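You operate a simulated robot arm through the tools that you are given. There is no shell and no other tool. Be economical: measure what you need, move in short steps, check, and stop when the job is done.

The job below is to be done with a simulated robot arm. You get a single attempt, and the scene is never put back.

TASK
Brush oil on the rings and flower plates and stand the brush back in its pot.
Fine: the third plate stays dry. A coat counts when it lies all over at full strength: go over it till it gets no stronger.

The check looks at the end state, three seconds after you hand in, the way a careful person would. Anything else that was tipped, shoved, dropped, spilled or broken makes it a failure.

THE ROBOT
A 7-joint arm with a three-finger gripper, on a carriage that runs on a rail from [-0.022, -1.502] to [0.015, 0.978] (x, y) and turns from -2.007 to 3.787 rad about z. Base frame: it is fixed where the carriage stands at the start and does not move with it; the origin is on the floor, on the carriage's upright axis, x ahead of it, y to its left, z up. Units: m, rad, N and s.
With the tool pointing down near the work surface it reaches from about 0.22 to 0.72 m from the robot's upright axis, wherever it stands. Its first joint turns from -2.007 to 2.007 rad. Payload 2.69 kg.
The TCP is the grasp point between the finger pads, 0.03 m short of the fingertips. In the tool frame z runs along the fingers and y along their closing line. Largest opening 0.128 m; the body of the gripper starts 0.117 m behind the TCP.
Orientation is that of the tool frame in the base frame, as a unit quaternion [w, x, y, z]. With the fingers straight down and closing along the base's y, the tool's x points along the base's -x, its y along +y and its z along -z.

THE INTERFACE
- The arm moves only by the tool move_arm. Its argument "plan" is a list of rows, each a list of 6 numbers: the shift along the tool's x, y, z in units of 400 mm (1.0 is 400 mm), then the turn, a rotation vector about the tool's x, y, z in units of 180 degrees (1.0 is 180 degrees). In form: [[tx, ty, tz, ax, ay, az], ...]. A call has 1 to 20 rows; each row is the pose to reach, as a shift and turn from the pose commanded when the call began, along the tool's axes at that moment. "grip" is the gripper command, from -1 (shut) to 1 (fully open), values between in proportion, set as the call begins (left out, the last holds). A call with a number of a shift or a turn outside -1 to 1 is refused whole. Rows are played at 5 a second. More than 0.05 m and 0.15 rad between two rows, or a gripper value outside its range, and nothing of the call is played. A pose out of reach is approached as far as the arm can. The call stops where the force on the tool passes 40 N (or 10 N more than at its start, if that is more) or the arm is blocked; 0.2 s more then pass. Each finger halts on what it meets, pressing with about 24 N; the grip force reading is that of the motor and also rises with nothing between the fingers. The clock runs only during rows and for 0.2 s after the last one: add rows that repeat a pose to give the fingers time. The reply holds the time, the measured pose of the TCP, the force on the tool along the base axes, the opening and the grip force, in the units named above and with some noise, with the torque about the TCP (base axes, N m) and any sound that the robot's microphone picked up.
- Cameras (640 x 400 px; columns grow to the right, rows downward): "scene" is now at [0.013, 0.1768, 1.6791]; the picture's right is [0.12, -0.99, 0.00], its down [-0.81, -0.10, -0.58] and it looks along [0.58, 0.07, -0.81] (base axes); focal length 283 px, centre (320, 200). "wrist" rides on the gripper at [0.058, 0.054, -0.131] in the tool frame; the picture's right is [-0.68, 0.74, 0.00], its down [-0.62, -0.57, -0.55] and it looks along [-0.40, -0.37, 0.84] (tool axes); focal length 234 px, centre (320, 200). There is no depth. A picture from a camera that has moved, and an enlarged one, comes with that camera's place and axes in the base frame and with its lens.
- capture(camera): a new picture of that camera. The clock stands still meanwhile.
- move_column(by): slides the trunk up (or, below 0, down) by that many m; the arm and the scene camera ride with it, the base frame stays. It gives what a move gives, with no picture.
- steer(legs): drives the robot by 1 to 6 legs, each [ahead, left, turn to the left] in m, m and rad, along the robot's own axes; the way and the turn of a leg run together, so that a leg with both is an arc; at most 1.5 m and 3.142 rad a leg. The arm and the cameras ride along, it lands a little off, and it stops where it bumps. It keeps to its track: a leg is cut to what the track allows. It gives what a move gives.
- aim_head(pan, tilt): turns the head with the scene camera to pan (to the left, within 2.705 rad either way) and tilt (down, from -0.506 to 1.204), counted from straight ahead of the robot. It gives what a move gives.
- close_up(camera, box): a new picture of the part [left, top, right, bottom] of that camera's present view, enlarged. The clock stands still meanwhile.
- close_job(): hands the job in; it is judged then, once.

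Go step by step. Nothing tells you exact positions but the pictures and the camera data: compare them with the known pose of the tool, close in by small moves and look again before you grip or let go. The budget is 120 turns and 98 pictures, counting those below and the enlarged ones. Unless the task says otherwise, let go and move clear before handing in, and close with one line.

The tools are called after ">>>" as a command line: name --pt "numbers of a row" for each row, then --argument value for the rest, lists and objects as JSON in quotes. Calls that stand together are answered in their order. move_arm: Moves the arm, as the interface text tells. Its arguments: {"type":"object","properties":{"plan":{"type":"array","items":{"type":"array","items":{"type":"number"}}},"grip":{"type":"number"}},"required":["plan"]} The other tools are called the same way: move_column (by) slides the trunk up or down; steer (legs) drives the base; aim_head (pan, tilt) turns the head that bears the scene camera; capture (camera) takes a picture; close_up (camera, box) takes an enlarged picture of a part of a camera's view; close_job () hands the job in.

At the start:

```text
time_s: 0.0
tool_pos: [0.4811, 0.1103, 1.2482]
tcp_rot: [-0.001, 0.0, 1.0, 0.0]
force: [0.2, -0.9, 0.5]
ft_torque: [0.01, 0.0, -0.03]
grip_width: 0.1281
grasp_force: 0.0
trunk travel left (down, up): [-0.85, 0.14]
robot x, y, heading: [-0.0005, -0.0026, 0.001]
head pan, tilt: [0.122, 0.951]
```

scene: 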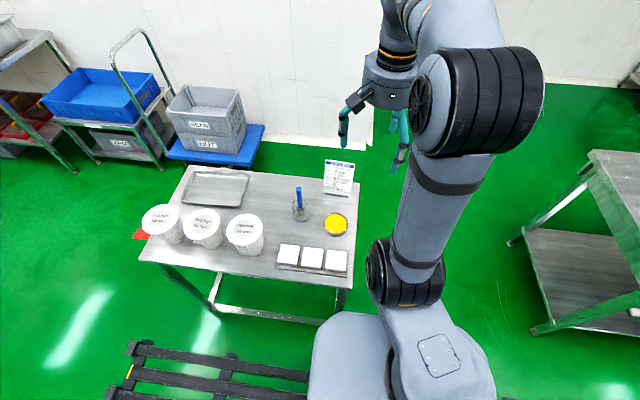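
wrist: 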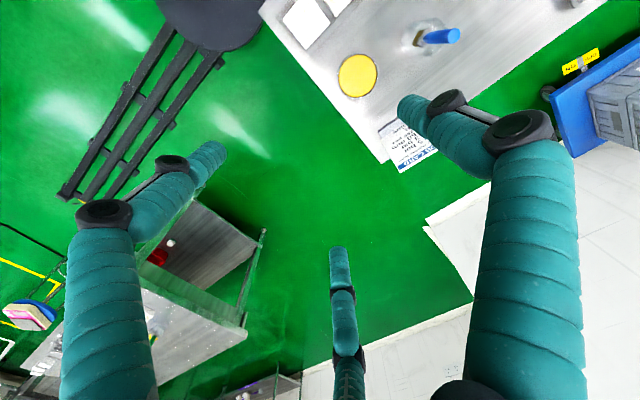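

I see a table with three tubs, a tray, a brush in a pot, a yellow dish of oil, three white plates and a card. I'll enlarge those to read them.

>>> close_up --camera "scene" --box '[260, 150, 380, 225]'

>>> close_up --camera "scene" --box '[260, 210, 380, 285]'

>>> close_up --camera "scene" --box '[130, 155, 290, 255]'

```text
5.33 times, centred on (320, 188) of scene
camera zoom: at [0.013, 0.1768, 1.6791], right [0.12, -0.99, 0.0], down [-0.81, -0.1, -0.58], along [0.58, 0.07, -0.81], focal length 1509 px, centre (320, 267)
```

zoom: 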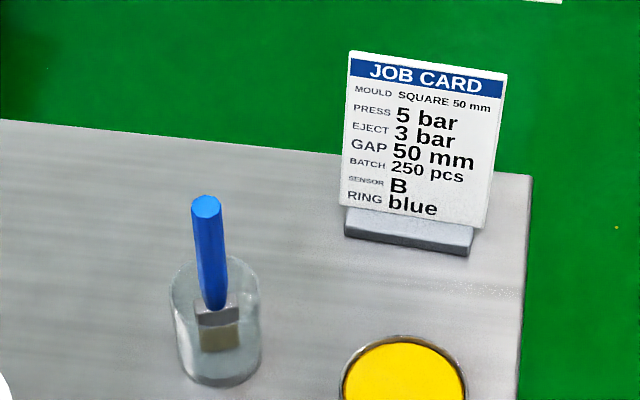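

```text
5.33 times, centred on (320, 248) of scene
camera zoom: at [0.013, 0.1768, 1.6791], right [0.12, -0.99, 0.0], down [-0.81, -0.1, -0.58], along [0.58, 0.07, -0.81], focal length 1509 px, centre (320, -53)
```

zoom: 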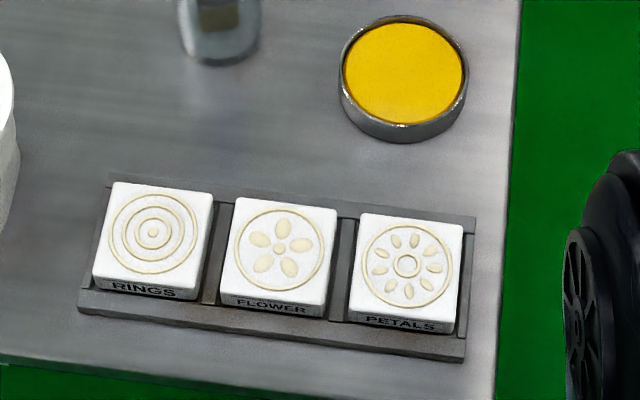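

```text
4.00 times, centred on (210, 205) of scene
camera zoom: at [0.013, 0.1768, 1.6791], right [0.12, -0.99, 0.0], down [-0.81, -0.1, -0.58], along [0.58, 0.07, -0.81], focal length 1132 px, centre (760, 180)
```

zoom: 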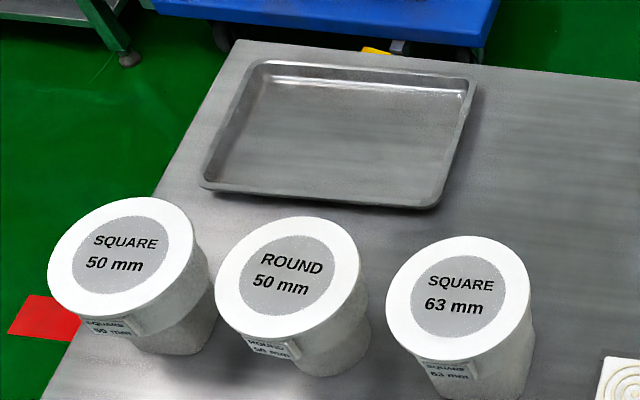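

The plates are RINGS, FLOWER and PETALS from left to right, so PETALS stays dry. From both cameras I place the brush top near (0.53, 0.30, 1.01), the oil near (0.50, 0.185, 0.876) and the plates at x≈0.375 and y≈0.318/0.243/0.169. Next I'll move above the brush and look.

>>> move_arm --pt "-0.0245 0.0965 0.05 0 0 0" --pt "-0.049 0.193 0.1 0 0 0" --pt "-0.0735 0.2895 0.15 0 0 0" --pt "-0.098 0.386 0.2 0 0 0" --pt "-0.1225 0.4825 0.245 0 0 0" --pt "-0.1225 0.4825 0.245 0 0 0"

>>> capture --camera "wrist"

>>> capture --camera "scene"

```text
time_s: 1.4
tool_pos: [0.5293, 0.3051, 1.1532]
tcp_rot: [0.001, 0.0, 1.0, 0.001]
force: [-0.7, 0.3, 1.2]
ft_torque: [0.04, 0.0, -0.01]
grip_width: 0.1282
grasp_force: 0.1
trunk travel left (down, up): [-0.85, 0.14]
robot x, y, heading: [0.0024, -0.0022, 0.007]
head pan, tilt: [0.122, 0.951]
```

```text
92 pictures are left
camera wrist: at [0.4716, 0.358, 1.2845], right [0.68, 0.74, 0.0], down [0.61, -0.57, 0.55], along [0.4, -0.37, -0.84], focal length 234 px, centre (320, 200)
```

wrist: 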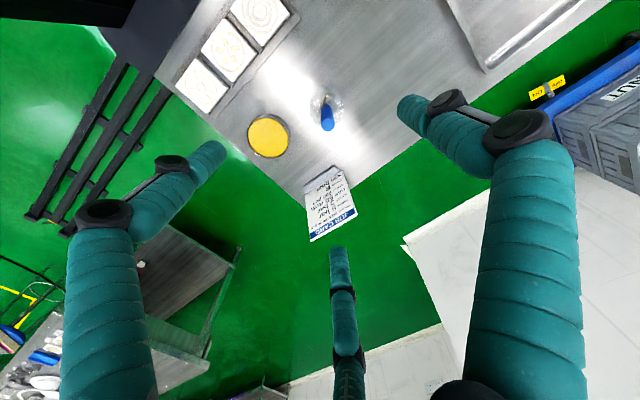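

```text
91 pictures are left
camera scene: at [0.0124, 0.1751, 1.6793], right [0.12, -0.99, 0.0], down [-0.81, -0.1, -0.58], along [0.58, 0.07, -0.81], focal length 283 px, centre (320, 200)
```

scene: 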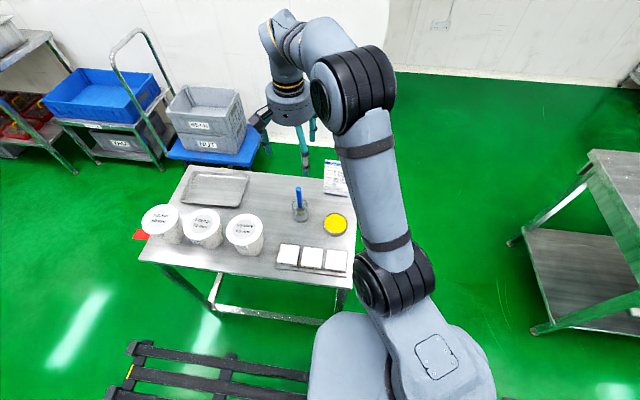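

The brush is almost under the tool. I'll enlarge it in both views to fix the handle top and its lean.

>>> close_up --camera "wrist" --box '[272, 70, 384, 140]'

>>> close_up --camera "scene" --box '[264, 180, 328, 220]'

```text
5.71 times, centred on (328, 105) of wrist
camera zoom: at [0.4716, 0.358, 1.2845], right [0.68, 0.74, 0.0], down [0.61, -0.57, 0.55], along [0.4, -0.37, -0.84], focal length 1338 px, centre (274, 743)
```

zoom: 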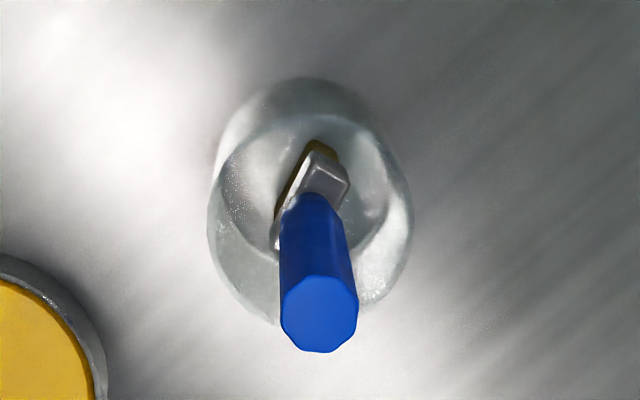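

```text
10.00 times, centred on (296, 200) of scene
camera zoom: at [0.0124, 0.1751, 1.6793], right [0.12, -0.99, 0.0], down [-0.81, -0.1, -0.58], along [0.58, 0.07, -0.81], focal length 2829 px, centre (560, 200)
```

zoom: 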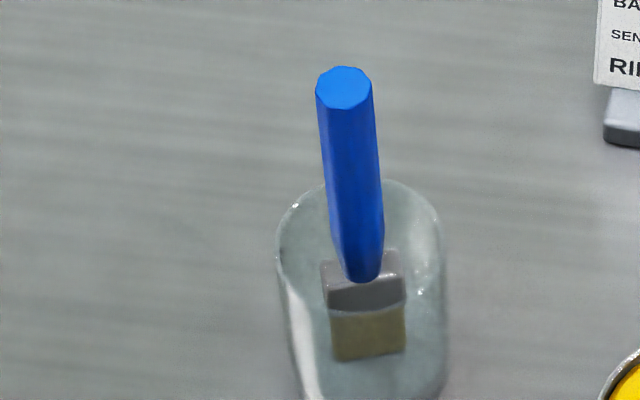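

The brush stands upright with its top at about (0.535, 0.308, 0.995), the handle about 17 mm thick and the bristles about 26 mm wide, roughly along y. I'll go down to just above it and check the centring.

>>> move_arm --pt "-0.007 0.004 0.1 0 0 0" --pt "-0.014 0.005 0.2 0 0 0" --pt "-0.014 0.005 0.3 0 0 0" --pt "-0.014 0.005 0.3 0 0 0"

>>> capture --camera "wrist"

>>> close_up --camera "scene" --box '[232, 130, 360, 210]'

```text
time_s: 2.4
tool_pos: [0.5325, 0.3036, 1.0336]
tcp_rot: [0.0, 0.001, 1.0, 0.0]
force: [0.6, -0.2, 0.8]
ft_torque: [-0.01, -0.02, -0.02]
grip_width: 0.1279
grasp_force: 0.1
trunk travel left (down, up): [-0.85, 0.14]
robot x, y, heading: [0.0006, -0.0012, 0.005]
head pan, tilt: [0.122, 0.951]
```

```text
88 pictures are left
camera wrist: at [0.475, 0.3573, 1.1654], right [0.68, 0.74, 0.0], down [0.61, -0.57, 0.55], along [0.4, -0.37, -0.84], focal length 234 px, centre (320, 200)
```

wrist: 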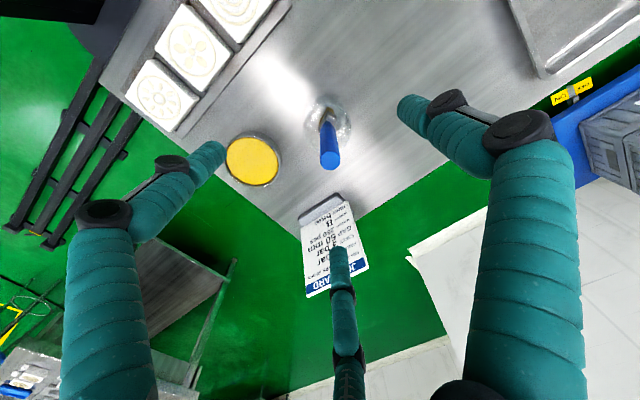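

```text
5.00 times, centred on (296, 170) of scene
camera zoom: at [0.0122, 0.1763, 1.6792], right [0.12, -0.99, 0.0], down [-0.81, -0.1, -0.58], along [0.58, 0.07, -0.81], focal length 1415 px, centre (440, 350)
```

zoom: 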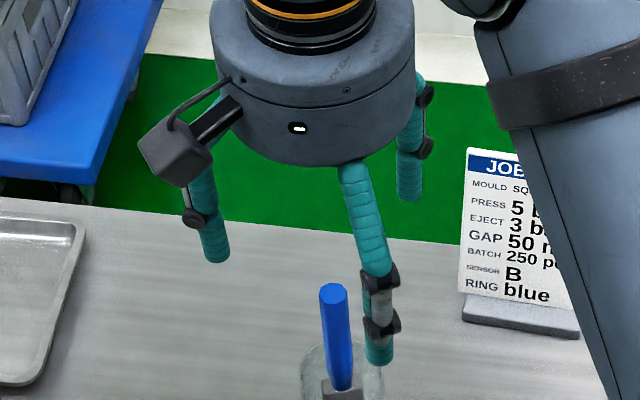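

The tool is centred to within a few millimetres. I'll lower it around the handle, keeping the tips above the pot rim, and close slowly.

>>> move_arm --pt "0 0.009 0.08 0 0 0" --pt "0 0.009 0.16 0 0 0" --pt "0 0.009 0.16 0 0 0"

>>> capture --camera "wrist"

>>> close_up --camera "scene" --box '[232, 150, 360, 230]'

```text
time_s: 3.2
tool_pos: [0.5307, 0.3098, 0.9672]
tcp_rot: [0.001, 0.0, 1.0, 0.0]
force: [0.5, 0.3, 0.0]
ft_torque: [-0.03, -0.02, 0.0]
grip_width: 0.128
grasp_force: 0.0
trunk travel left (down, up): [-0.85, 0.14]
robot x, y, heading: [-0.0015, 0.0012, -0.001]
head pan, tilt: [0.122, 0.951]
```

```text
86 pictures are left
camera wrist: at [0.4725, 0.3618, 1.0993], right [0.68, 0.74, 0.0], down [0.62, -0.57, 0.55], along [0.4, -0.37, -0.84], focal length 234 px, centre (320, 200)
```

wrist: 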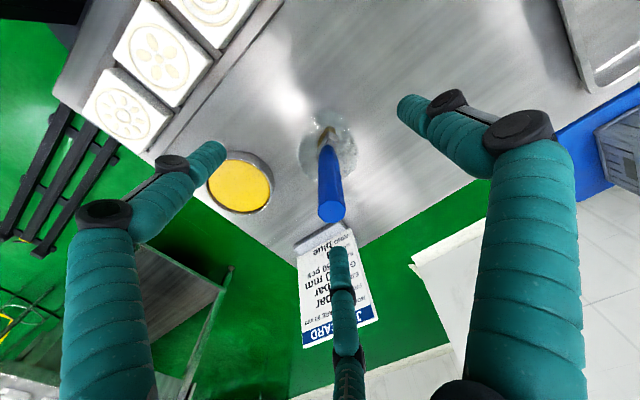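

```text
5.00 times, centred on (296, 190) of scene
camera zoom: at [0.0126, 0.1767, 1.6792], right [0.12, -0.99, 0.0], down [-0.81, -0.1, -0.58], along [0.58, 0.07, -0.81], focal length 1415 px, centre (440, 250)
```

zoom: 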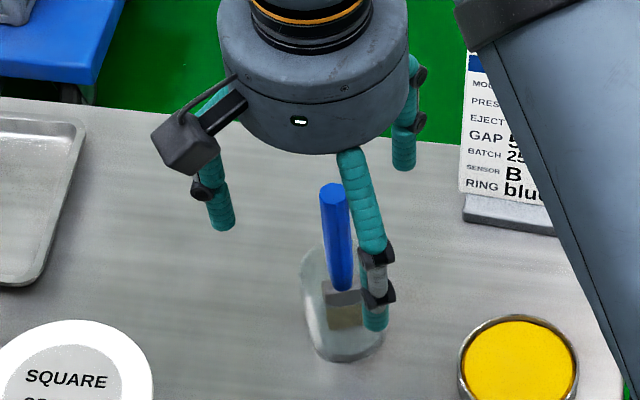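

Comparing the wrist views alone, the brush top comes out at (0.541, 0.308, 0.975), so the scene camera's figures are a bit off. I'll shift 10 mm in x and go 18 mm lower, then check again.

>>> move_arm --pt "-0.025 -0.002 0 0 0 0" --pt "-0.025 -0.002 0.045 0 0 0" --pt "-0.025 -0.002 0.045 0 0 0"

>>> capture --camera "wrist"

```text
time_s: 4.0
tool_pos: [0.5431, 0.3066, 0.9507]
tcp_rot: [0.0, 0.0, 1.0, 0.001]
force: [1.0, -0.2, 0.0]
ft_torque: [-0.01, -0.03, -0.01]
grip_width: 0.128
grasp_force: 0.0
trunk travel left (down, up): [-0.85, 0.14]
robot x, y, heading: [-0.0007, 0.004, 0.004]
head pan, tilt: [0.122, 0.951]
```

```text
84 pictures are left
camera wrist: at [0.4854, 0.3596, 1.0818], right [0.68, 0.74, 0.0], down [0.62, -0.57, 0.55], along [0.4, -0.37, -0.84], focal length 234 px, centre (320, 200)
```

wrist: 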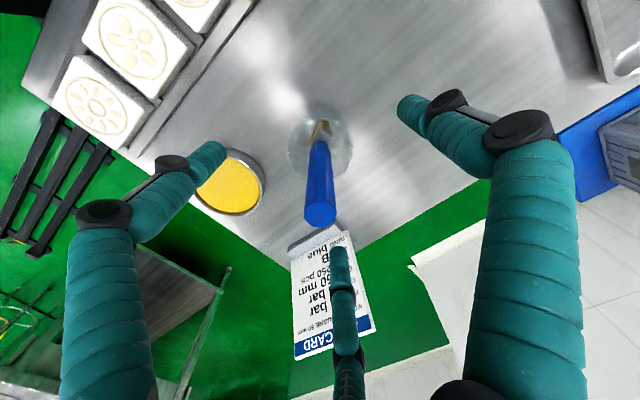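

The handle is now centred between the fingers, with its top about 22 mm above the TCP. I'll close.

>>> move_arm --pt "0 0 0 0 0 0" --pt "0 0 0 0 0 0" --pt "0 0 0 0 0 0" --pt "0 0 0 0 0 0" --pt "0 0 0 0 0 0" --pt "0 0 0 0 0 0" --pt "0 0 0 0 0 0" --pt "0 0 0 0 0 0" --pt "0 0 0 0 0 0" --grip -1

>>> capture --camera "wrist"

```text
time_s: 6.0
tool_pos: [0.5435, 0.3059, 0.9497]
tcp_rot: [0.0, 0.0, 1.0, 0.0]
force: [0.4, -0.8, 1.6]
ft_torque: [0.01, 0.03, -0.01]
grip_width: 0.0185
grasp_force: 24.1
trunk travel left (down, up): [-0.85, 0.14]
robot x, y, heading: [-0.0028, 0.0017, 0.001]
head pan, tilt: [0.122, 0.951]
```

```text
83 pictures are left
camera wrist: at [0.4855, 0.3598, 1.0818], right [0.68, 0.74, 0.0], down [0.62, -0.57, 0.55], along [0.4, -0.37, -0.84], focal length 234 px, centre (320, 200)
```

wrist: 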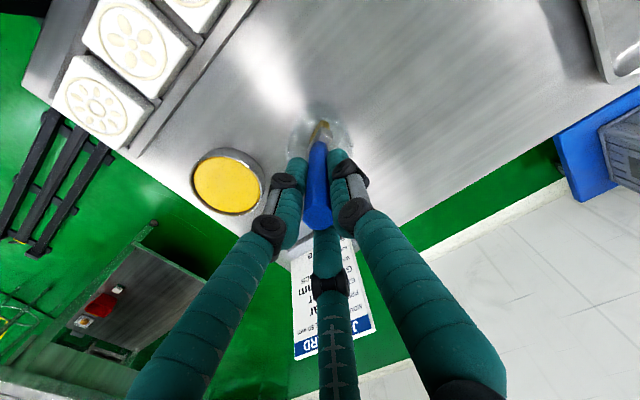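

The handle is held at 18.5 mm opening. I'll lift straight up 0.13 m to clear the pot.

>>> move_arm --pt "0 0 -0.05 0 0 0" --pt "0 0 -0.125 0 0 0" --pt "0 0 -0.225 0 0 0" --pt "0 0 -0.325 0 0 0" --pt "0 0 -0.325 0 0 0"

>>> capture --camera "wrist"

>>> close_up --camera "scene" --box '[232, 130, 392, 230]'

```text
time_s: 7.2
tool_pos: [0.5417, 0.3071, 1.0755]
tcp_rot: [0.0, 0.0, 1.0, 0.0]
force: [0.0, 0.9, -1.1]
ft_torque: [0.01, 0.03, 0.02]
grip_width: 0.0181
grasp_force: 23.9
trunk travel left (down, up): [-0.85, 0.14]
robot x, y, heading: [-0.0013, 0.0011, 0.0]
head pan, tilt: [0.122, 0.951]
```

```text
82 pictures are left
camera wrist: at [0.4844, 0.3601, 1.2083], right [0.68, 0.74, 0.0], down [0.62, -0.56, 0.55], along [0.4, -0.37, -0.84], focal length 234 px, centre (320, 200)
```

wrist: 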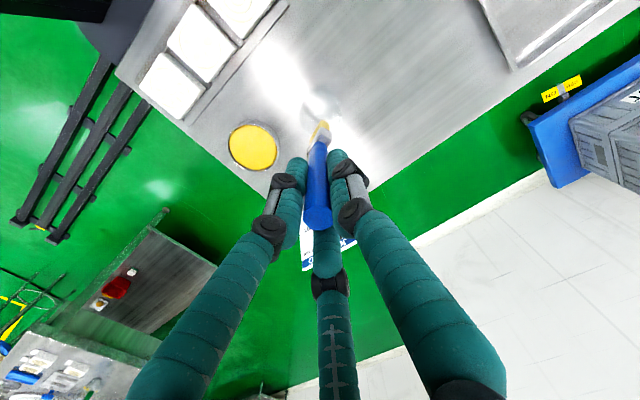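

```text
4.00 times, centred on (312, 180) of scene
camera zoom: at [0.0138, 0.1773, 1.6791], right [0.12, -0.99, 0.0], down [-0.81, -0.1, -0.58], along [0.58, 0.07, -0.81], focal length 1132 px, centre (352, 280)
```

zoom: 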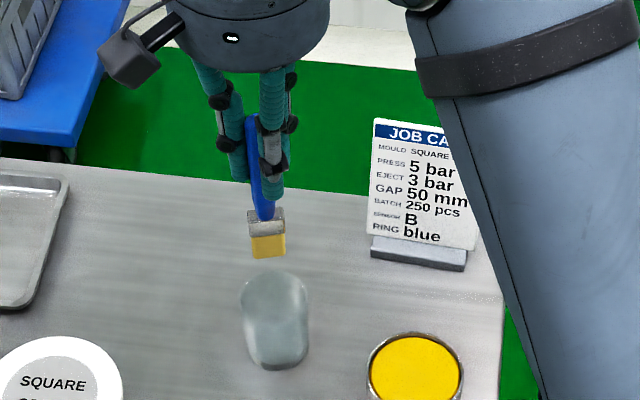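

The brush is lifted and the pot stayed put. I'll enlarge to measure the bristle tip in the tool frame.

>>> close_up --camera "wrist" --box '[272, 85, 368, 145]'

>>> close_up --camera "wrist" --box '[128, 0, 288, 180]'

```text
6.67 times, centred on (320, 115) of wrist
camera zoom: at [0.4844, 0.3601, 1.2083], right [0.68, 0.74, 0.0], down [0.62, -0.56, 0.55], along [0.4, -0.37, -0.84], focal length 1561 px, centre (320, 767)
```

zoom: 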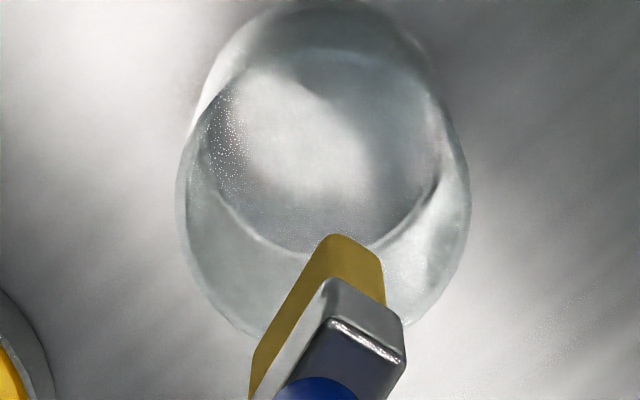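

```text
2.22 times, centred on (208, 90) of wrist
camera zoom: at [0.4844, 0.3601, 1.2083], right [0.68, 0.74, 0.0], down [0.62, -0.56, 0.55], along [0.4, -0.37, -0.84], focal length 520 px, centre (569, 444)
```

zoom: 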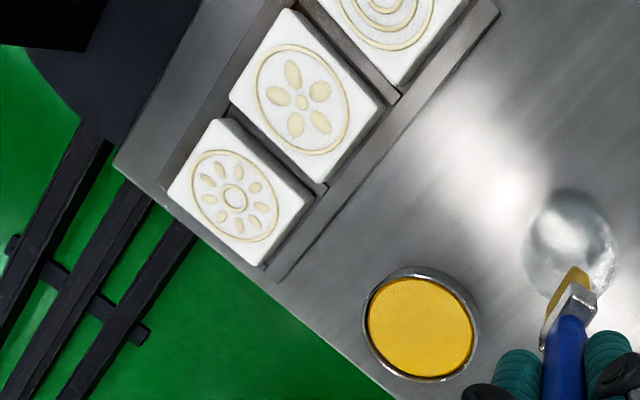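

The bristle tip is about 0.12 m below the TCP, with a 28×10.5 mm footprint skewed about 23° from y. Triangulating with the wrist camera puts the oil surface at (0.508, 0.188, 0.844), so I'll go over it and stop just above.

>>> move_arm --pt "0.028 -0.1 0 0 0 0" --pt "0.057 -0.2 0 0 0 0" --pt "0.085 -0.2975 0 0 0 0" --pt "0.085 -0.2975 0.1 0 0 0" --pt "0.085 -0.2975 0.2 0 0 0" --pt "0.085 -0.2975 0.225 0 0 0" --pt "0.085 -0.2975 0.225 0 0 0"

>>> capture --camera "wrist"

>>> close_up --camera "scene" --box '[264, 160, 392, 240]'

```text
time_s: 8.8
tool_pos: [0.5103, 0.1893, 0.9881]
tcp_rot: [0.0, 0.0, 1.0, 0.0]
force: [0.4, 0.2, -0.9]
ft_torque: [-0.04, 0.0, 0.03]
grip_width: 0.016
grasp_force: 24.2
trunk travel left (down, up): [-0.85, 0.14]
robot x, y, heading: [0.0001, 0.0008, 0.0]
head pan, tilt: [0.122, 0.951]
```

```text
78 pictures are left
camera wrist: at [0.4537, 0.242, 1.1195], right [0.68, 0.74, 0.0], down [0.62, -0.57, 0.55], along [0.4, -0.37, -0.84], focal length 234 px, centre (320, 200)
```

wrist: 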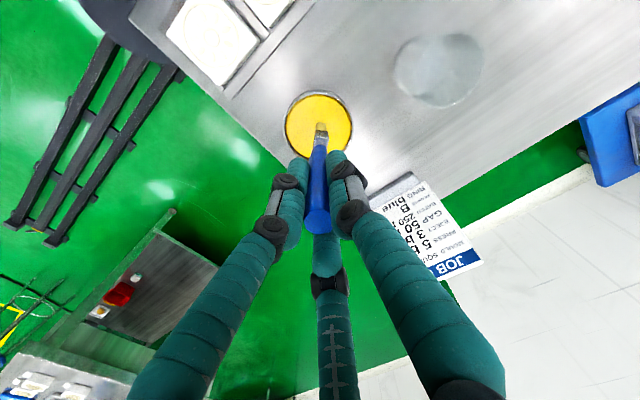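

```text
5.00 times, centred on (328, 200) of scene
camera zoom: at [0.013, 0.1769, 1.6791], right [0.12, -0.99, 0.0], down [-0.81, -0.1, -0.58], along [0.58, 0.07, -0.81], focal length 1415 px, centre (280, 200)
```

zoom: 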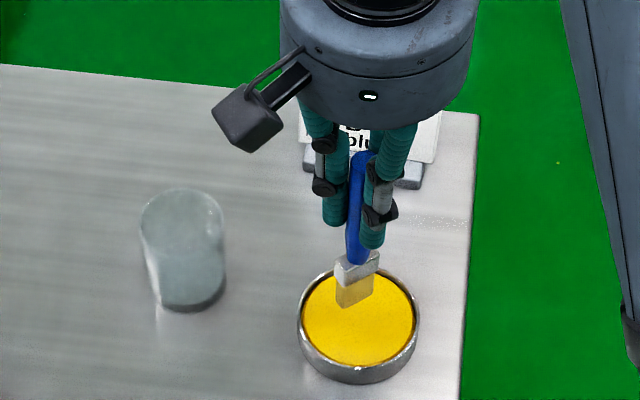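

The bristles are over the oil. I'll lower in small steps and watch the force.

>>> move_arm --pt "0 0 0.03 0 0 0" --pt "0 0 0.06 0 0 0" --pt "0 0 0.07 0 0 0" --pt "0 0 0.07 0 0 0" --pt "0 0 0.07 0 0 0"

>>> close_up --camera "scene" --box '[296, 190, 376, 240]'

>>> close_up --camera "wrist" --box '[272, 85, 368, 145]'

```text
time_s: 10.0
tool_pos: [0.5111, 0.1881, 0.9603]
tcp_rot: [0.0, -0.001, 1.0, 0.0]
force: [0.3, -0.4, -0.7]
ft_torque: [0.01, -0.01, -0.03]
grip_width: 0.0161
grasp_force: 23.8
trunk travel left (down, up): [-0.85, 0.14]
robot x, y, heading: [0.0018, -0.0015, -0.005]
head pan, tilt: [0.122, 0.951]
```

```text
8.00 times, centred on (336, 215) of scene
camera zoom: at [0.013, 0.1768, 1.6791], right [0.12, -0.99, 0.0], down [-0.81, -0.1, -0.58], along [0.58, 0.07, -0.81], focal length 2263 px, centre (192, 80)
```

zoom: 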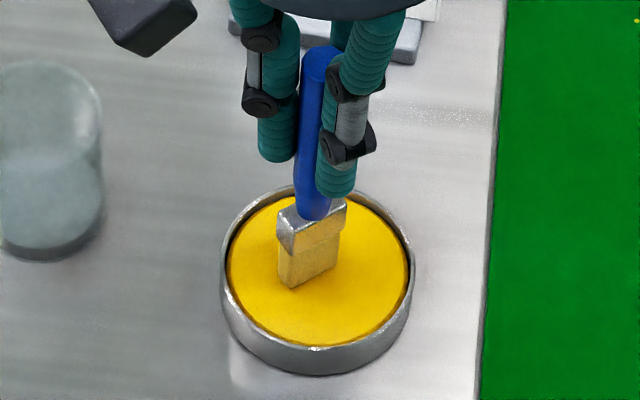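

```text
6.67 times, centred on (320, 115) of wrist
camera zoom: at [0.4535, 0.242, 1.0919], right [0.68, 0.74, 0.0], down [0.62, -0.57, 0.55], along [0.4, -0.37, -0.84], focal length 1561 px, centre (320, 767)
```

zoom: 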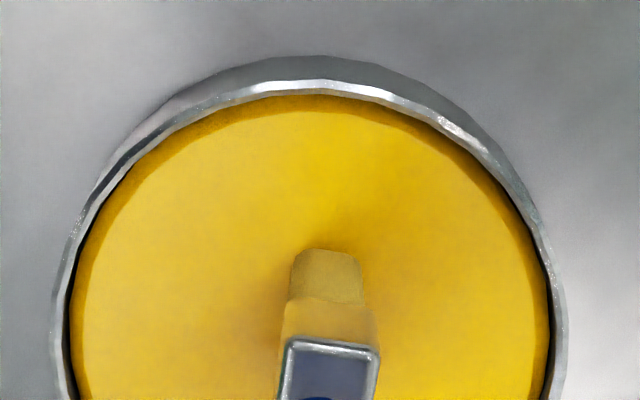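

No force yet, and I can't tell whether the bristles are in the oil. I'll go down 6 mm more and look.

>>> move_arm --pt "0 0 0.008 0 0 0" --pt "0 0 0.015 0 0 0" --pt "0 0 0.015 0 0 0" --pt "0 0 0.015 0 0 0"

>>> close_up --camera "scene" --box '[296, 190, 376, 240]'

```text
time_s: 11.0
tool_pos: [0.5097, 0.1885, 0.9558]
tcp_rot: [0.001, 0.0, 1.0, -0.001]
force: [0.3, 0.4, 17.1]
ft_torque: [0.2, -0.14, 0.0]
grip_width: 0.0157
grasp_force: 23.9
trunk travel left (down, up): [-0.85, 0.14]
robot x, y, heading: [-0.0001, -0.0003, -0.003]
head pan, tilt: [0.122, 0.951]
```

```text
8.00 times, centred on (336, 215) of scene
camera zoom: at [0.0109, 0.1762, 1.6793], right [0.12, -0.99, 0.0], down [-0.81, -0.1, -0.58], along [0.58, 0.07, -0.81], focal length 2263 px, centre (192, 80)
```

zoom: 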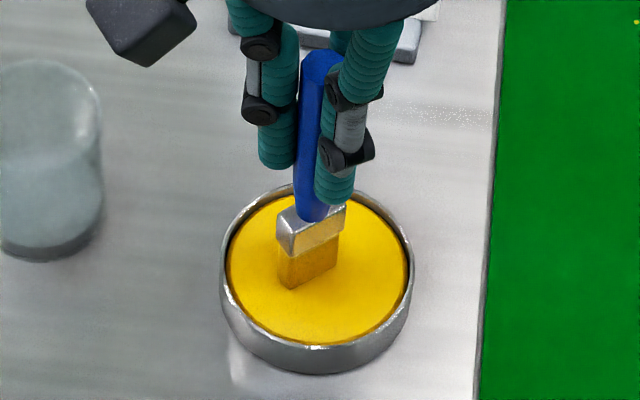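

That is contact at 17 N, and the bristles have gone dark, so they are wet. I'll lift and re-check how the brush sits in the hand.

>>> move_arm --pt "0 0 -0.02 0 0 0" --pt "0 0 -0.1 0 0 0" --pt "0 0 -0.2 0 0 0" --pt "0 0 -0.25 0 0 0" --pt "0 0 -0.25 0 0 0"

>>> close_up --camera "wrist" --box '[272, 85, 368, 145]'

>>> close_up --camera "scene" --box '[264, 140, 392, 220]'

```text
time_s: 12.2
tool_pos: [0.5115, 0.1889, 1.0534]
tcp_rot: [0.0, 0.0, 1.0, 0.001]
force: [-0.4, 0.5, 0.3]
ft_torque: [0.0, 0.02, 0.01]
grip_width: 0.0158
grasp_force: 24.4
trunk travel left (down, up): [-0.85, 0.14]
robot x, y, heading: [-0.0012, 0.0004, 0.005]
head pan, tilt: [0.122, 0.951]
```

```text
6.67 times, centred on (320, 115) of wrist
camera zoom: at [0.4537, 0.2414, 1.1854], right [0.68, 0.74, 0.0], down [0.62, -0.57, 0.55], along [0.4, -0.37, -0.84], focal length 1561 px, centre (320, 767)
```

zoom: 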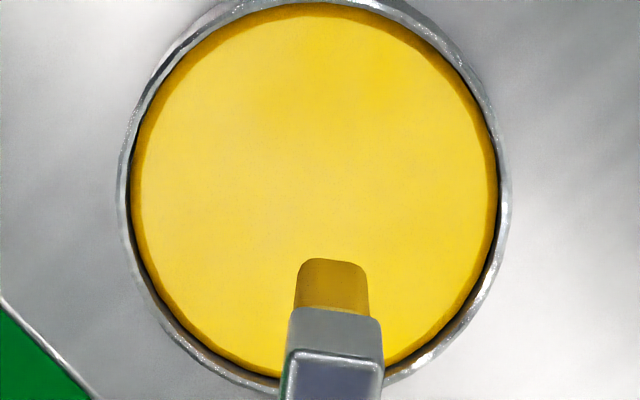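

```text
5.00 times, centred on (328, 180) of scene
camera zoom: at [0.0134, 0.177, 1.6791], right [0.12, -0.99, 0.0], down [-0.81, -0.1, -0.58], along [0.58, 0.07, -0.81], focal length 1415 px, centre (280, 300)
```

zoom: 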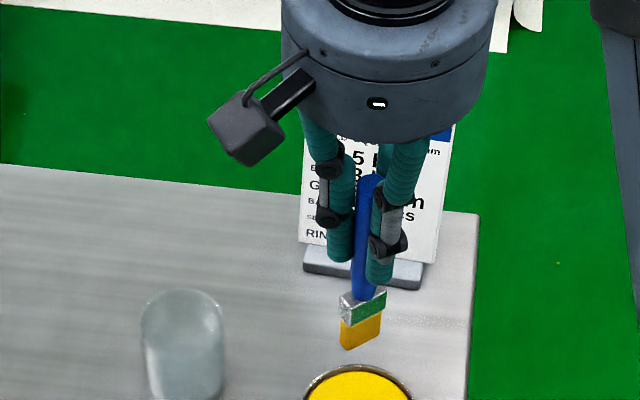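

The brush settled with its wide side at 45° and won't turn easily now, so its half extent is about 14 mm both ways. I'll go to FLOWER without crossing PETALS and hover above it.

>>> move_arm --pt "0 0.1 0 0 0 0" --pt "0 0.1425 0 0 0 0" --pt "0.1 0.1425 0 0 0 0" --pt "0.2 0.1425 0 0 0 0" --pt "0.3 0.1425 0 0 0 0" --pt "0.336 0.1425 0.08 0 0 0" --pt "0.336 0.1425 0.175 0 0 0" --pt "0.336 0.1425 0.175 0 0 0"

>>> capture --camera "wrist"

>>> close_up --camera "scene" --box '[256, 200, 384, 280]'

```text
time_s: 14.0
tool_pos: [0.3755, 0.2462, 0.9862]
tcp_rot: [0.0, 0.0, 1.0, 0.0]
force: [-0.3, -0.3, -0.8]
ft_torque: [-0.01, 0.0, -0.04]
grip_width: 0.0159
grasp_force: 24.3
trunk travel left (down, up): [-0.85, 0.14]
robot x, y, heading: [-0.0004, 0.001, 0.005]
head pan, tilt: [0.122, 0.951]
```

```text
71 pictures are left
camera wrist: at [0.3178, 0.2986, 1.1179], right [0.68, 0.74, 0.0], down [0.62, -0.57, 0.55], along [0.4, -0.37, -0.84], focal length 234 px, centre (320, 200)
```

wrist: 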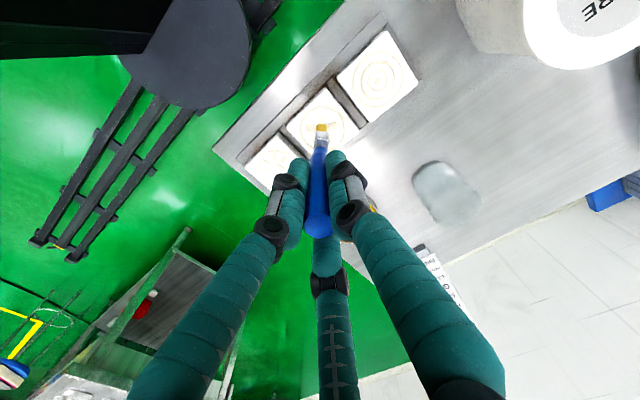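

```text
5.00 times, centred on (320, 240) of scene
camera zoom: at [0.0122, 0.1763, 1.6792], right [0.12, -0.99, 0.0], down [-0.81, -0.1, -0.58], along [0.58, 0.07, -0.81], focal length 1415 px, centre (320, 0)
```

zoom: 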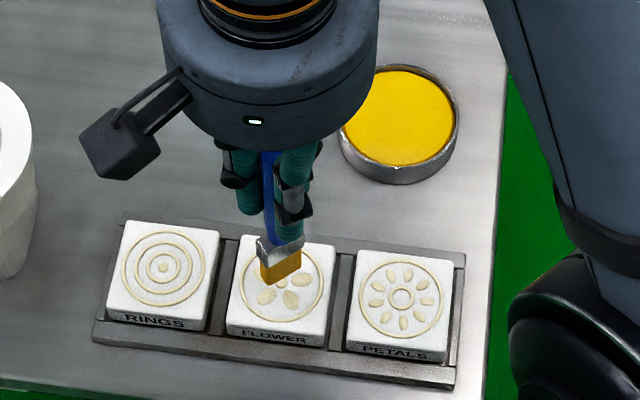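

Hovering above FLOWER. I'll enlarge the wrist view to measure the plate outline.

>>> close_up --camera "wrist" --box '[232, 25, 424, 145]'

```text
3.33 times, centred on (328, 85) of wrist
camera zoom: at [0.3178, 0.2986, 1.1179], right [0.68, 0.74, 0.0], down [0.62, -0.57, 0.55], along [0.4, -0.37, -0.84], focal length 781 px, centre (293, 583)
```

zoom: 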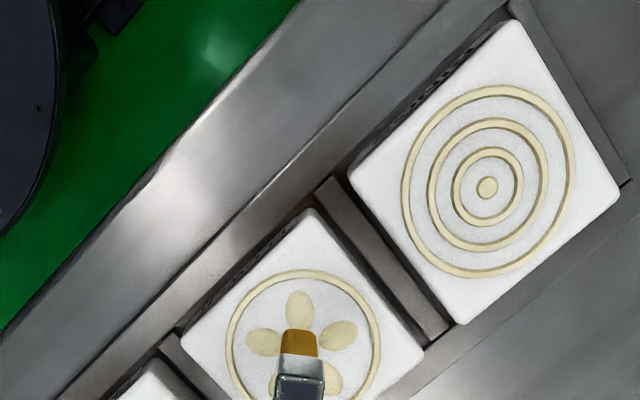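

The plate faces measure 60 mm: RINGS x 0.349–0.409 and y 0.293–0.353, FLOWER x 0.347–0.408 and y 0.2195–0.2785, PETALS y below about 0.205. I'll feel for contact on FLOWER.

>>> move_arm --pt "0 0 0.03 0 0 0" --pt "0 0 0.055 0 0 0" --pt "0 0 0.055 0 0 0"

>>> move_arm --pt "0 0 0.005 0 0 0" --pt "0 0 0.01 0 0 0" --pt "0 0 0.01 0 0 0"

>>> close_up --camera "scene" --box '[288, 230, 352, 270]'

```text
time_s: 14.8
tool_pos: [0.3766, 0.245, 0.9637]
tcp_rot: [0.0, 0.0, 1.0, 0.0]
force: [-1.2, 0.7, -0.4]
ft_torque: [0.0, 0.02, -0.02]
grip_width: 0.0159
grasp_force: 23.7
trunk travel left (down, up): [-0.85, 0.14]
robot x, y, heading: [0.0031, 0.001, -0.002]
head pan, tilt: [0.122, 0.951]
```

```text
time_s: 15.6
tool_pos: [0.3752, 0.2449, 0.9601]
tcp_rot: [0.001, 0.0, 1.0, 0.002]
force: [1.0, 0.9, 17.0]
ft_torque: [0.12, -0.1, -0.07]
grip_width: 0.0159
grasp_force: 24.6
trunk travel left (down, up): [-0.85, 0.14]
robot x, y, heading: [0.0022, -0.0009, 0.001]
head pan, tilt: [0.122, 0.951]
```

```text
10.00 times, centred on (320, 250) of scene
camera zoom: at [0.0113, 0.1759, 1.6793], right [0.12, -0.99, 0.0], down [-0.81, -0.1, -0.58], along [0.58, 0.07, -0.81], focal length 2829 px, centre (320, -300)
```

zoom: 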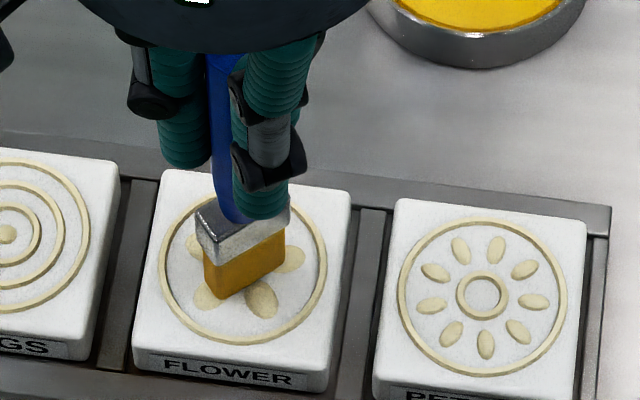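

Contact at 17 N, which is more than I want for stroking. I'll ease up 1.6 mm and read the force.

>>> move_arm --pt "0 0 -0.004 0 0 0" --pt "0 0 -0.004 0 0 0"

```text
time_s: 16.2
tool_pos: [0.3763, 0.2449, 0.9607]
tcp_rot: [-0.001, 0.0, 1.0, -0.001]
force: [1.0, 0.6, -0.7]
ft_torque: [0.0, 0.02, 0.04]
grip_width: 0.0159
grasp_force: 24.1
trunk travel left (down, up): [-0.85, 0.14]
robot x, y, heading: [0.0006, 0.0007, 0.0]
head pan, tilt: [0.122, 0.951]
```

Zero force now, so contact is stiff. I'll go down 1 mm and make a short test stroke along x on FLOWER.

>>> move_arm --pt "0 0 0.0025 0 0 0" --pt "0.02 0 0.0025 0 0 0" --pt "0.04 0 0.0025 0 0 0" --pt "0.02 0 0.0025 0 0 0" --pt "0 0 0.0025 0 0 0" --pt "-0.02 0 0.0025 0 0 0" --pt "-0.04 0 0.0025 0 0 0" --pt "-0.04 0 0.0025 0 0 0"

>>> close_up --camera "scene" --box '[288, 230, 352, 270]'

```text
time_s: 18.0
tool_pos: [0.3912, 0.2461, 0.9613]
tcp_rot: [0.0, 0.0, 1.0, 0.0]
force: [-0.9, -0.7, 3.2]
ft_torque: [-0.03, 0.06, -0.01]
grip_width: 0.0158
grasp_force: 24.1
trunk travel left (down, up): [-0.85, 0.14]
robot x, y, heading: [-0.0026, 0.0022, -0.002]
head pan, tilt: [0.122, 0.951]
```

```text
10.00 times, centred on (320, 250) of scene
camera zoom: at [0.0126, 0.1766, 1.6792], right [0.12, -0.99, 0.0], down [-0.81, -0.1, -0.58], along [0.58, 0.07, -0.81], focal length 2829 px, centre (320, -300)
```

zoom: 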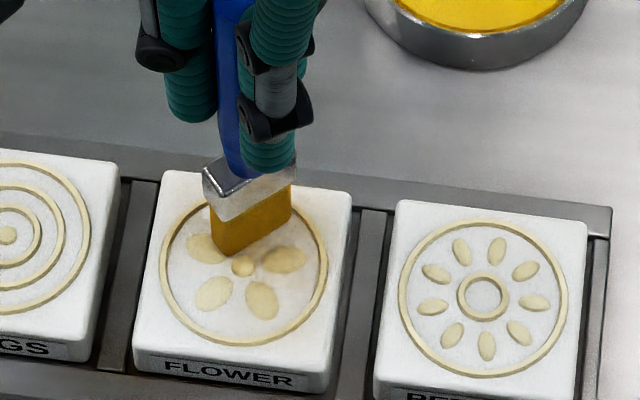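

Force is about 3 N and there's a faint trace, so the coat builds up with passes. I'll run a full raster over FLOWER, keeping the bristles at y ≥ 0.215.

>>> move_arm --pt "-0.05 -0.0475 0.001 0 0 0" --pt "0.0385 -0.0475 0.001 0 0 0" --pt "0.1275 -0.0475 0.001 0 0 0" --pt "0.1275 -0.021 0.001 0 0 0" --pt "0.0385 -0.021 0.001 0 0 0" --pt "-0.05 -0.021 0.001 0 0 0" --pt "-0.05 0.005 0.001 0 0 0" --pt "0.0385 0.005 0.001 0 0 0" --pt "0.1275 0.005 0.001 0 0 0" --pt "0.1275 0.031 0.001 0 0 0" --pt "0.0385 0.031 0.001 0 0 0" --pt "-0.05 0.031 0.001 0 0 0" --pt "-0.05 0.0575 0.001 0 0 0" --pt "0.0385 0.0575 0.001 0 0 0" --pt "0.1275 0.0575 0.001 0 0 0" --pt "0.0385 0.0575 0.001 0 0 0" --pt "0.0385 0.0575 0.001 0 0 0"

>>> close_up --camera "scene" --box '[288, 230, 352, 270]'

```text
time_s: 21.6
tool_pos: [0.3749, 0.2697, 0.9574]
tcp_rot: [0.0, 0.0, 1.0, -0.001]
force: [0.0, 0.5, -1.0]
ft_torque: [-0.06, -0.08, -0.03]
grip_width: 0.0155
grasp_force: 23.7
trunk travel left (down, up): [-0.85, 0.14]
robot x, y, heading: [-0.0003, -0.0018, 0.0]
head pan, tilt: [0.122, 0.951]
```

```text
10.00 times, centred on (320, 250) of scene
camera zoom: at [0.0103, 0.1776, 1.6791], right [0.12, -0.99, 0.0], down [-0.81, -0.1, -0.58], along [0.58, 0.07, -0.81], focal length 2829 px, centre (320, -300)
```

zoom: 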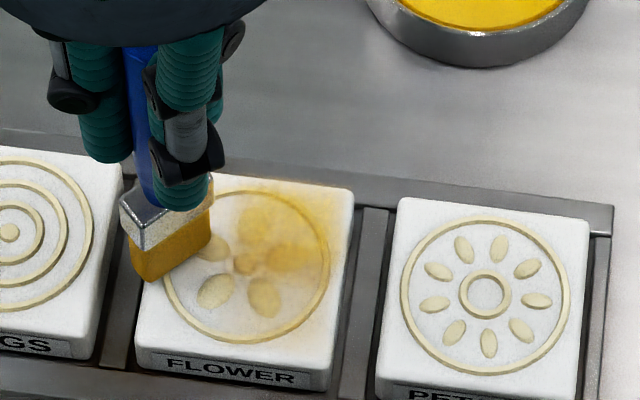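

The oil took on the far right part, then contact was lost as the brush slid up a little in the grip. I'll move to the plate centre and find contact again in fine steps.

>>> move_arm --pt "0 -0.05 0 0 0 0" --pt "0 -0.05 0.0025 0 0 0" --pt "0 -0.05 0.0025 0 0 0"

>>> move_arm --pt "0 0 0.002 0 0 0" --pt "0 0 0.002 0 0 0"

```text
time_s: 22.4
tool_pos: [0.3765, 0.2489, 0.9584]
tcp_rot: [0.0, 0.0, 1.0, 0.0]
force: [-0.5, 0.2, -0.6]
ft_torque: [0.01, 0.0, 0.02]
grip_width: 0.0157
grasp_force: 24.1
trunk travel left (down, up): [-0.85, 0.14]
robot x, y, heading: [-0.0022, -0.0048, 0.002]
head pan, tilt: [0.122, 0.951]
```

```text
time_s: 23.0
tool_pos: [0.377, 0.2492, 0.9567]
tcp_rot: [0.001, 0.0, 1.0, 0.001]
force: [-0.5, 0.6, -0.8]
ft_torque: [-0.02, 0.03, 0.01]
grip_width: 0.0157
grasp_force: 24.2
trunk travel left (down, up): [-0.85, 0.14]
robot x, y, heading: [-0.0006, 0.0021, 0.002]
head pan, tilt: [0.122, 0.951]
```

>>> move_arm --pt "0 0 0.003 0 0 0" --pt "0 0 0.003 0 0 0"

>>> close_up --camera "scene" --box '[288, 230, 352, 270]'

>>> close_up --camera "wrist" --box '[232, 85, 424, 205]'

```text
time_s: 23.6
tool_pos: [0.3765, 0.2496, 0.9558]
tcp_rot: [-0.001, 0.0, 1.0, 0.001]
force: [-1.4, 0.5, 5.2]
ft_torque: [-0.02, 0.13, 0.01]
grip_width: 0.0159
grasp_force: 23.9
trunk travel left (down, up): [-0.85, 0.14]
robot x, y, heading: [0.0013, 0.0039, 0.002]
head pan, tilt: [0.122, 0.951]
```

```text
10.00 times, centred on (320, 250) of scene
camera zoom: at [0.0124, 0.1764, 1.6793], right [0.12, -0.99, 0.0], down [-0.81, -0.1, -0.58], along [0.58, 0.07, -0.81], focal length 2829 px, centre (320, -300)
```

zoom: 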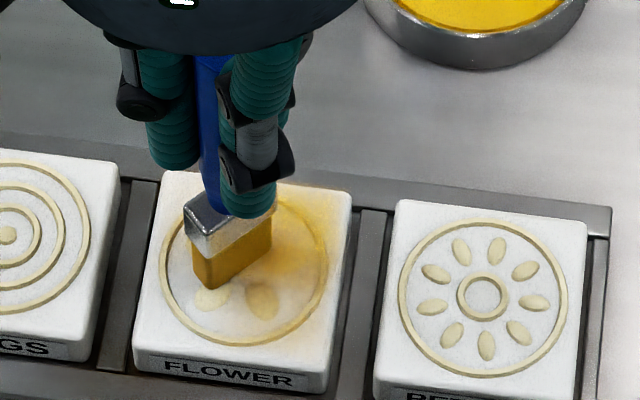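

```text
3.33 times, centred on (328, 145) of wrist
camera zoom: at [0.3199, 0.3021, 1.0877], right [0.68, 0.74, 0.0], down [0.62, -0.57, 0.55], along [0.4, -0.37, -0.84], focal length 781 px, centre (293, 383)
```

zoom: 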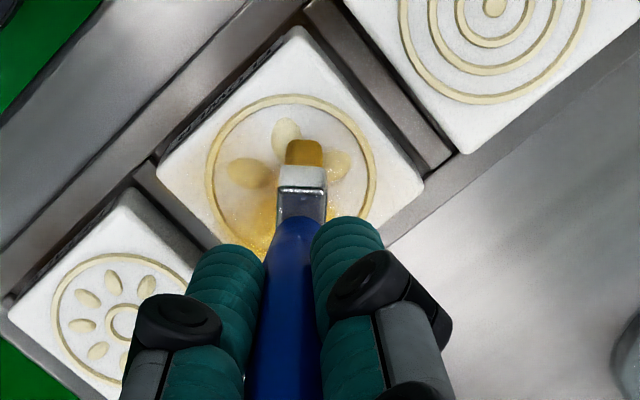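

Contact again at 5 N. Stroking along x tilted the brush a few degrees, because the handle pivots between the pads, so I'll stroke along y, the closing direction, where the pads hold it firmly.

>>> move_arm --pt "-0.0425 0 0 0 0 0" --pt "-0.0425 0.057 0 0 0 0" --pt "-0.0425 0 0 0 0 0" --pt "-0.0425 -0.059 0 0 0 0" --pt "-0.0175 -0.059 0 0 0 0" --pt "-0.0175 0 0 0 0 0" --pt "-0.0175 0.057 0 0 0 0" --pt "0.0075 0.057 0 0 0 0" --pt "0.0075 0 0 0 0 0" --pt "0.0075 -0.059 0 0 0 0" --pt "0.0325 -0.059 0 0 0 0" --pt "0.0325 0 0 0 0 0" --pt "0.0325 0.057 0 0 0 0" --pt "0.0325 0 0 0 0 0" --pt "0.0325 0 0 0 0 0"

>>> close_up --camera "scene" --box '[288, 230, 352, 270]'

```text
time_s: 26.8
tool_pos: [0.3626, 0.2491, 0.9561]
tcp_rot: [0.0, 0.001, 1.0, -0.001]
force: [0.9, -2.2, 6.5]
ft_torque: [-0.16, -0.11, -0.03]
grip_width: 0.0157
grasp_force: 23.9
trunk travel left (down, up): [-0.85, 0.14]
robot x, y, heading: [0.0011, 0.0015, 0.004]
head pan, tilt: [0.122, 0.951]
```

```text
10.00 times, centred on (320, 250) of scene
camera zoom: at [0.0122, 0.1766, 1.6793], right [0.12, -0.99, 0.0], down [-0.81, -0.1, -0.58], along [0.58, 0.07, -0.81], focal length 2829 px, centre (320, -300)
```

zoom: 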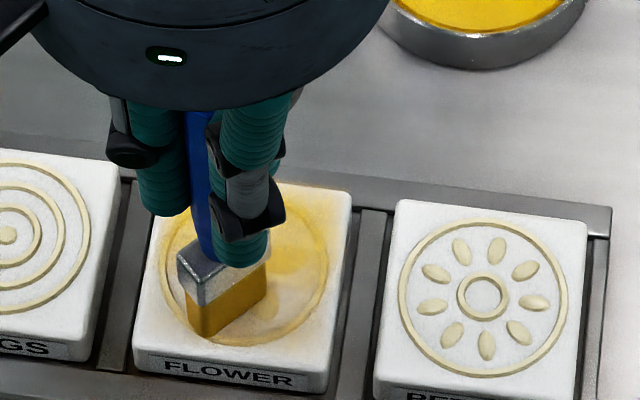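

Contact is holding at about 6 N and the coat is spreading. I'll continue toward the near edge and back over.

>>> move_arm --pt "0.0225 0 0 0 0 0" --pt "0.0225 0.054 0 0 0 0" --pt "0.0225 0 0 0 0 0" --pt "0.0225 -0.061 0 0 0 0" --pt "0.04 -0.061 0 0 0 0" --pt "0.04 0 0 0 0 0" --pt "0.04 0.054 0 0 0 0" --pt "0.056 0.054 0 0 0 0" --pt "0.056 0 0 0 0 0" --pt "0.056 -0.061 0 0 0 0" --pt "0.034 -0.061 0 0 0 0" --pt "0.034 0 0 0 0 0" --pt "0.034 0.054 0 0 0 0" --pt "0.012 0.054 0 0 0 0" --pt "0.012 0 0 0 0 0" --pt "0.012 -0.061 0 0 0 0" --pt "-0.01 -0.061 0 0 0 0" --pt "-0.01 0 0 0 0 0" --pt "-0.01 0.054 0 0 0 0" --pt "-0.01 0 0 0 0 0"

>>> close_up --camera "scene" --box '[288, 230, 352, 270]'

```text
time_s: 31.0
tool_pos: [0.3668, 0.2474, 0.9574]
tcp_rot: [0.0, 0.001, 1.0, 0.001]
force: [0.2, -0.6, -1.3]
ft_torque: [0.08, 0.0, 0.01]
grip_width: 0.0157
grasp_force: 23.6
trunk travel left (down, up): [-0.85, 0.14]
robot x, y, heading: [0.0049, 0.0022, 0.001]
head pan, tilt: [0.122, 0.951]
```

```text
10.00 times, centred on (320, 250) of scene
camera zoom: at [0.0131, 0.1742, 1.6794], right [0.12, -0.99, 0.0], down [-0.81, -0.1, -0.58], along [0.58, 0.07, -0.81], focal length 2829 px, centre (320, -300)
```

zoom: 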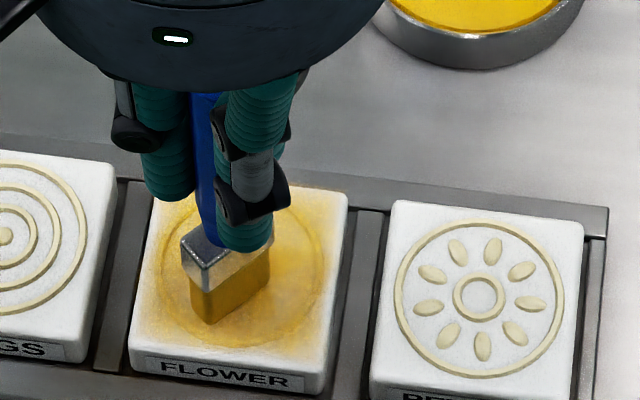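

Coverage is good in the middle and lighter at the edges. I'll lift off, look at the whole plate and check the brush.

>>> move_arm --pt "0 0 -0.03 0 0 0" --pt "0 0 -0.13 0 0 0" --pt "-0.1 0 -0.2 0 0 0" --pt "-0.2 0 -0.2 0 0 0" --pt "-0.3 0 -0.2 0 0 0" --pt "-0.36 -0.05 -0.2 0 0 0" --pt "-0.36 -0.15 -0.2 0 0 0" --pt "-0.36 -0.15 -0.2 0 0 0"

>>> capture --camera "wrist"

>>> close_up --camera "scene" --box '[272, 235, 352, 285]'

>>> close_up --camera "scene" --box '[280, 140, 392, 240]'

```text
time_s: 32.8
tool_pos: [0.5146, 0.19, 1.0362]
tcp_rot: [0.001, 0.001, 1.0, -0.001]
force: [0.4, 0.0, -0.3]
ft_torque: [-0.02, 0.02, 0.0]
grip_width: 0.0158
grasp_force: 23.9
trunk travel left (down, up): [-0.85, 0.14]
robot x, y, heading: [-0.0014, 0.0004, 0.001]
head pan, tilt: [0.122, 0.951]
```

```text
61 pictures are left
camera wrist: at [0.4573, 0.2436, 1.1676], right [0.68, 0.74, 0.0], down [0.62, -0.56, 0.55], along [0.4, -0.37, -0.84], focal length 234 px, centre (320, 200)
```

wrist: 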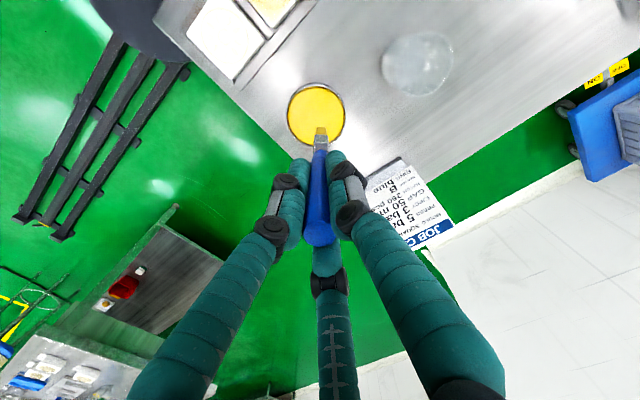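

```text
8.00 times, centred on (312, 260) of scene
camera zoom: at [0.0134, 0.1784, 1.6789], right [0.12, -0.99, 0.0], down [-0.81, -0.1, -0.58], along [0.58, 0.07, -0.81], focal length 2263 px, centre (384, -280)
```

zoom: 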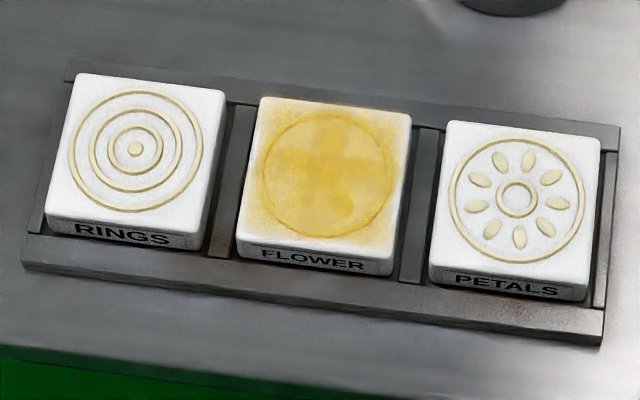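

```text
4.00 times, centred on (336, 190) of scene
camera zoom: at [0.0134, 0.1784, 1.6789], right [0.12, -0.99, 0.0], down [-0.81, -0.1, -0.58], along [0.58, 0.07, -0.81], focal length 1132 px, centre (256, 240)
```

zoom: 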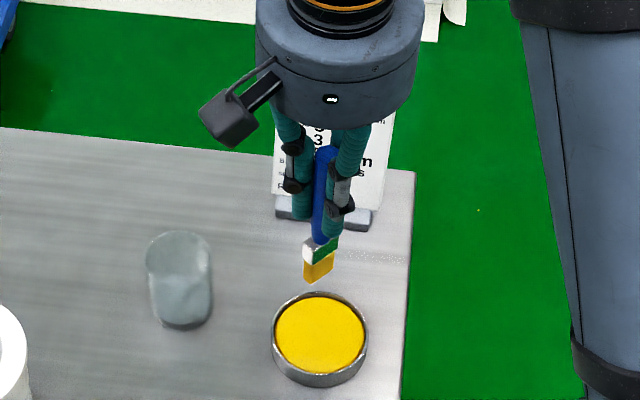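

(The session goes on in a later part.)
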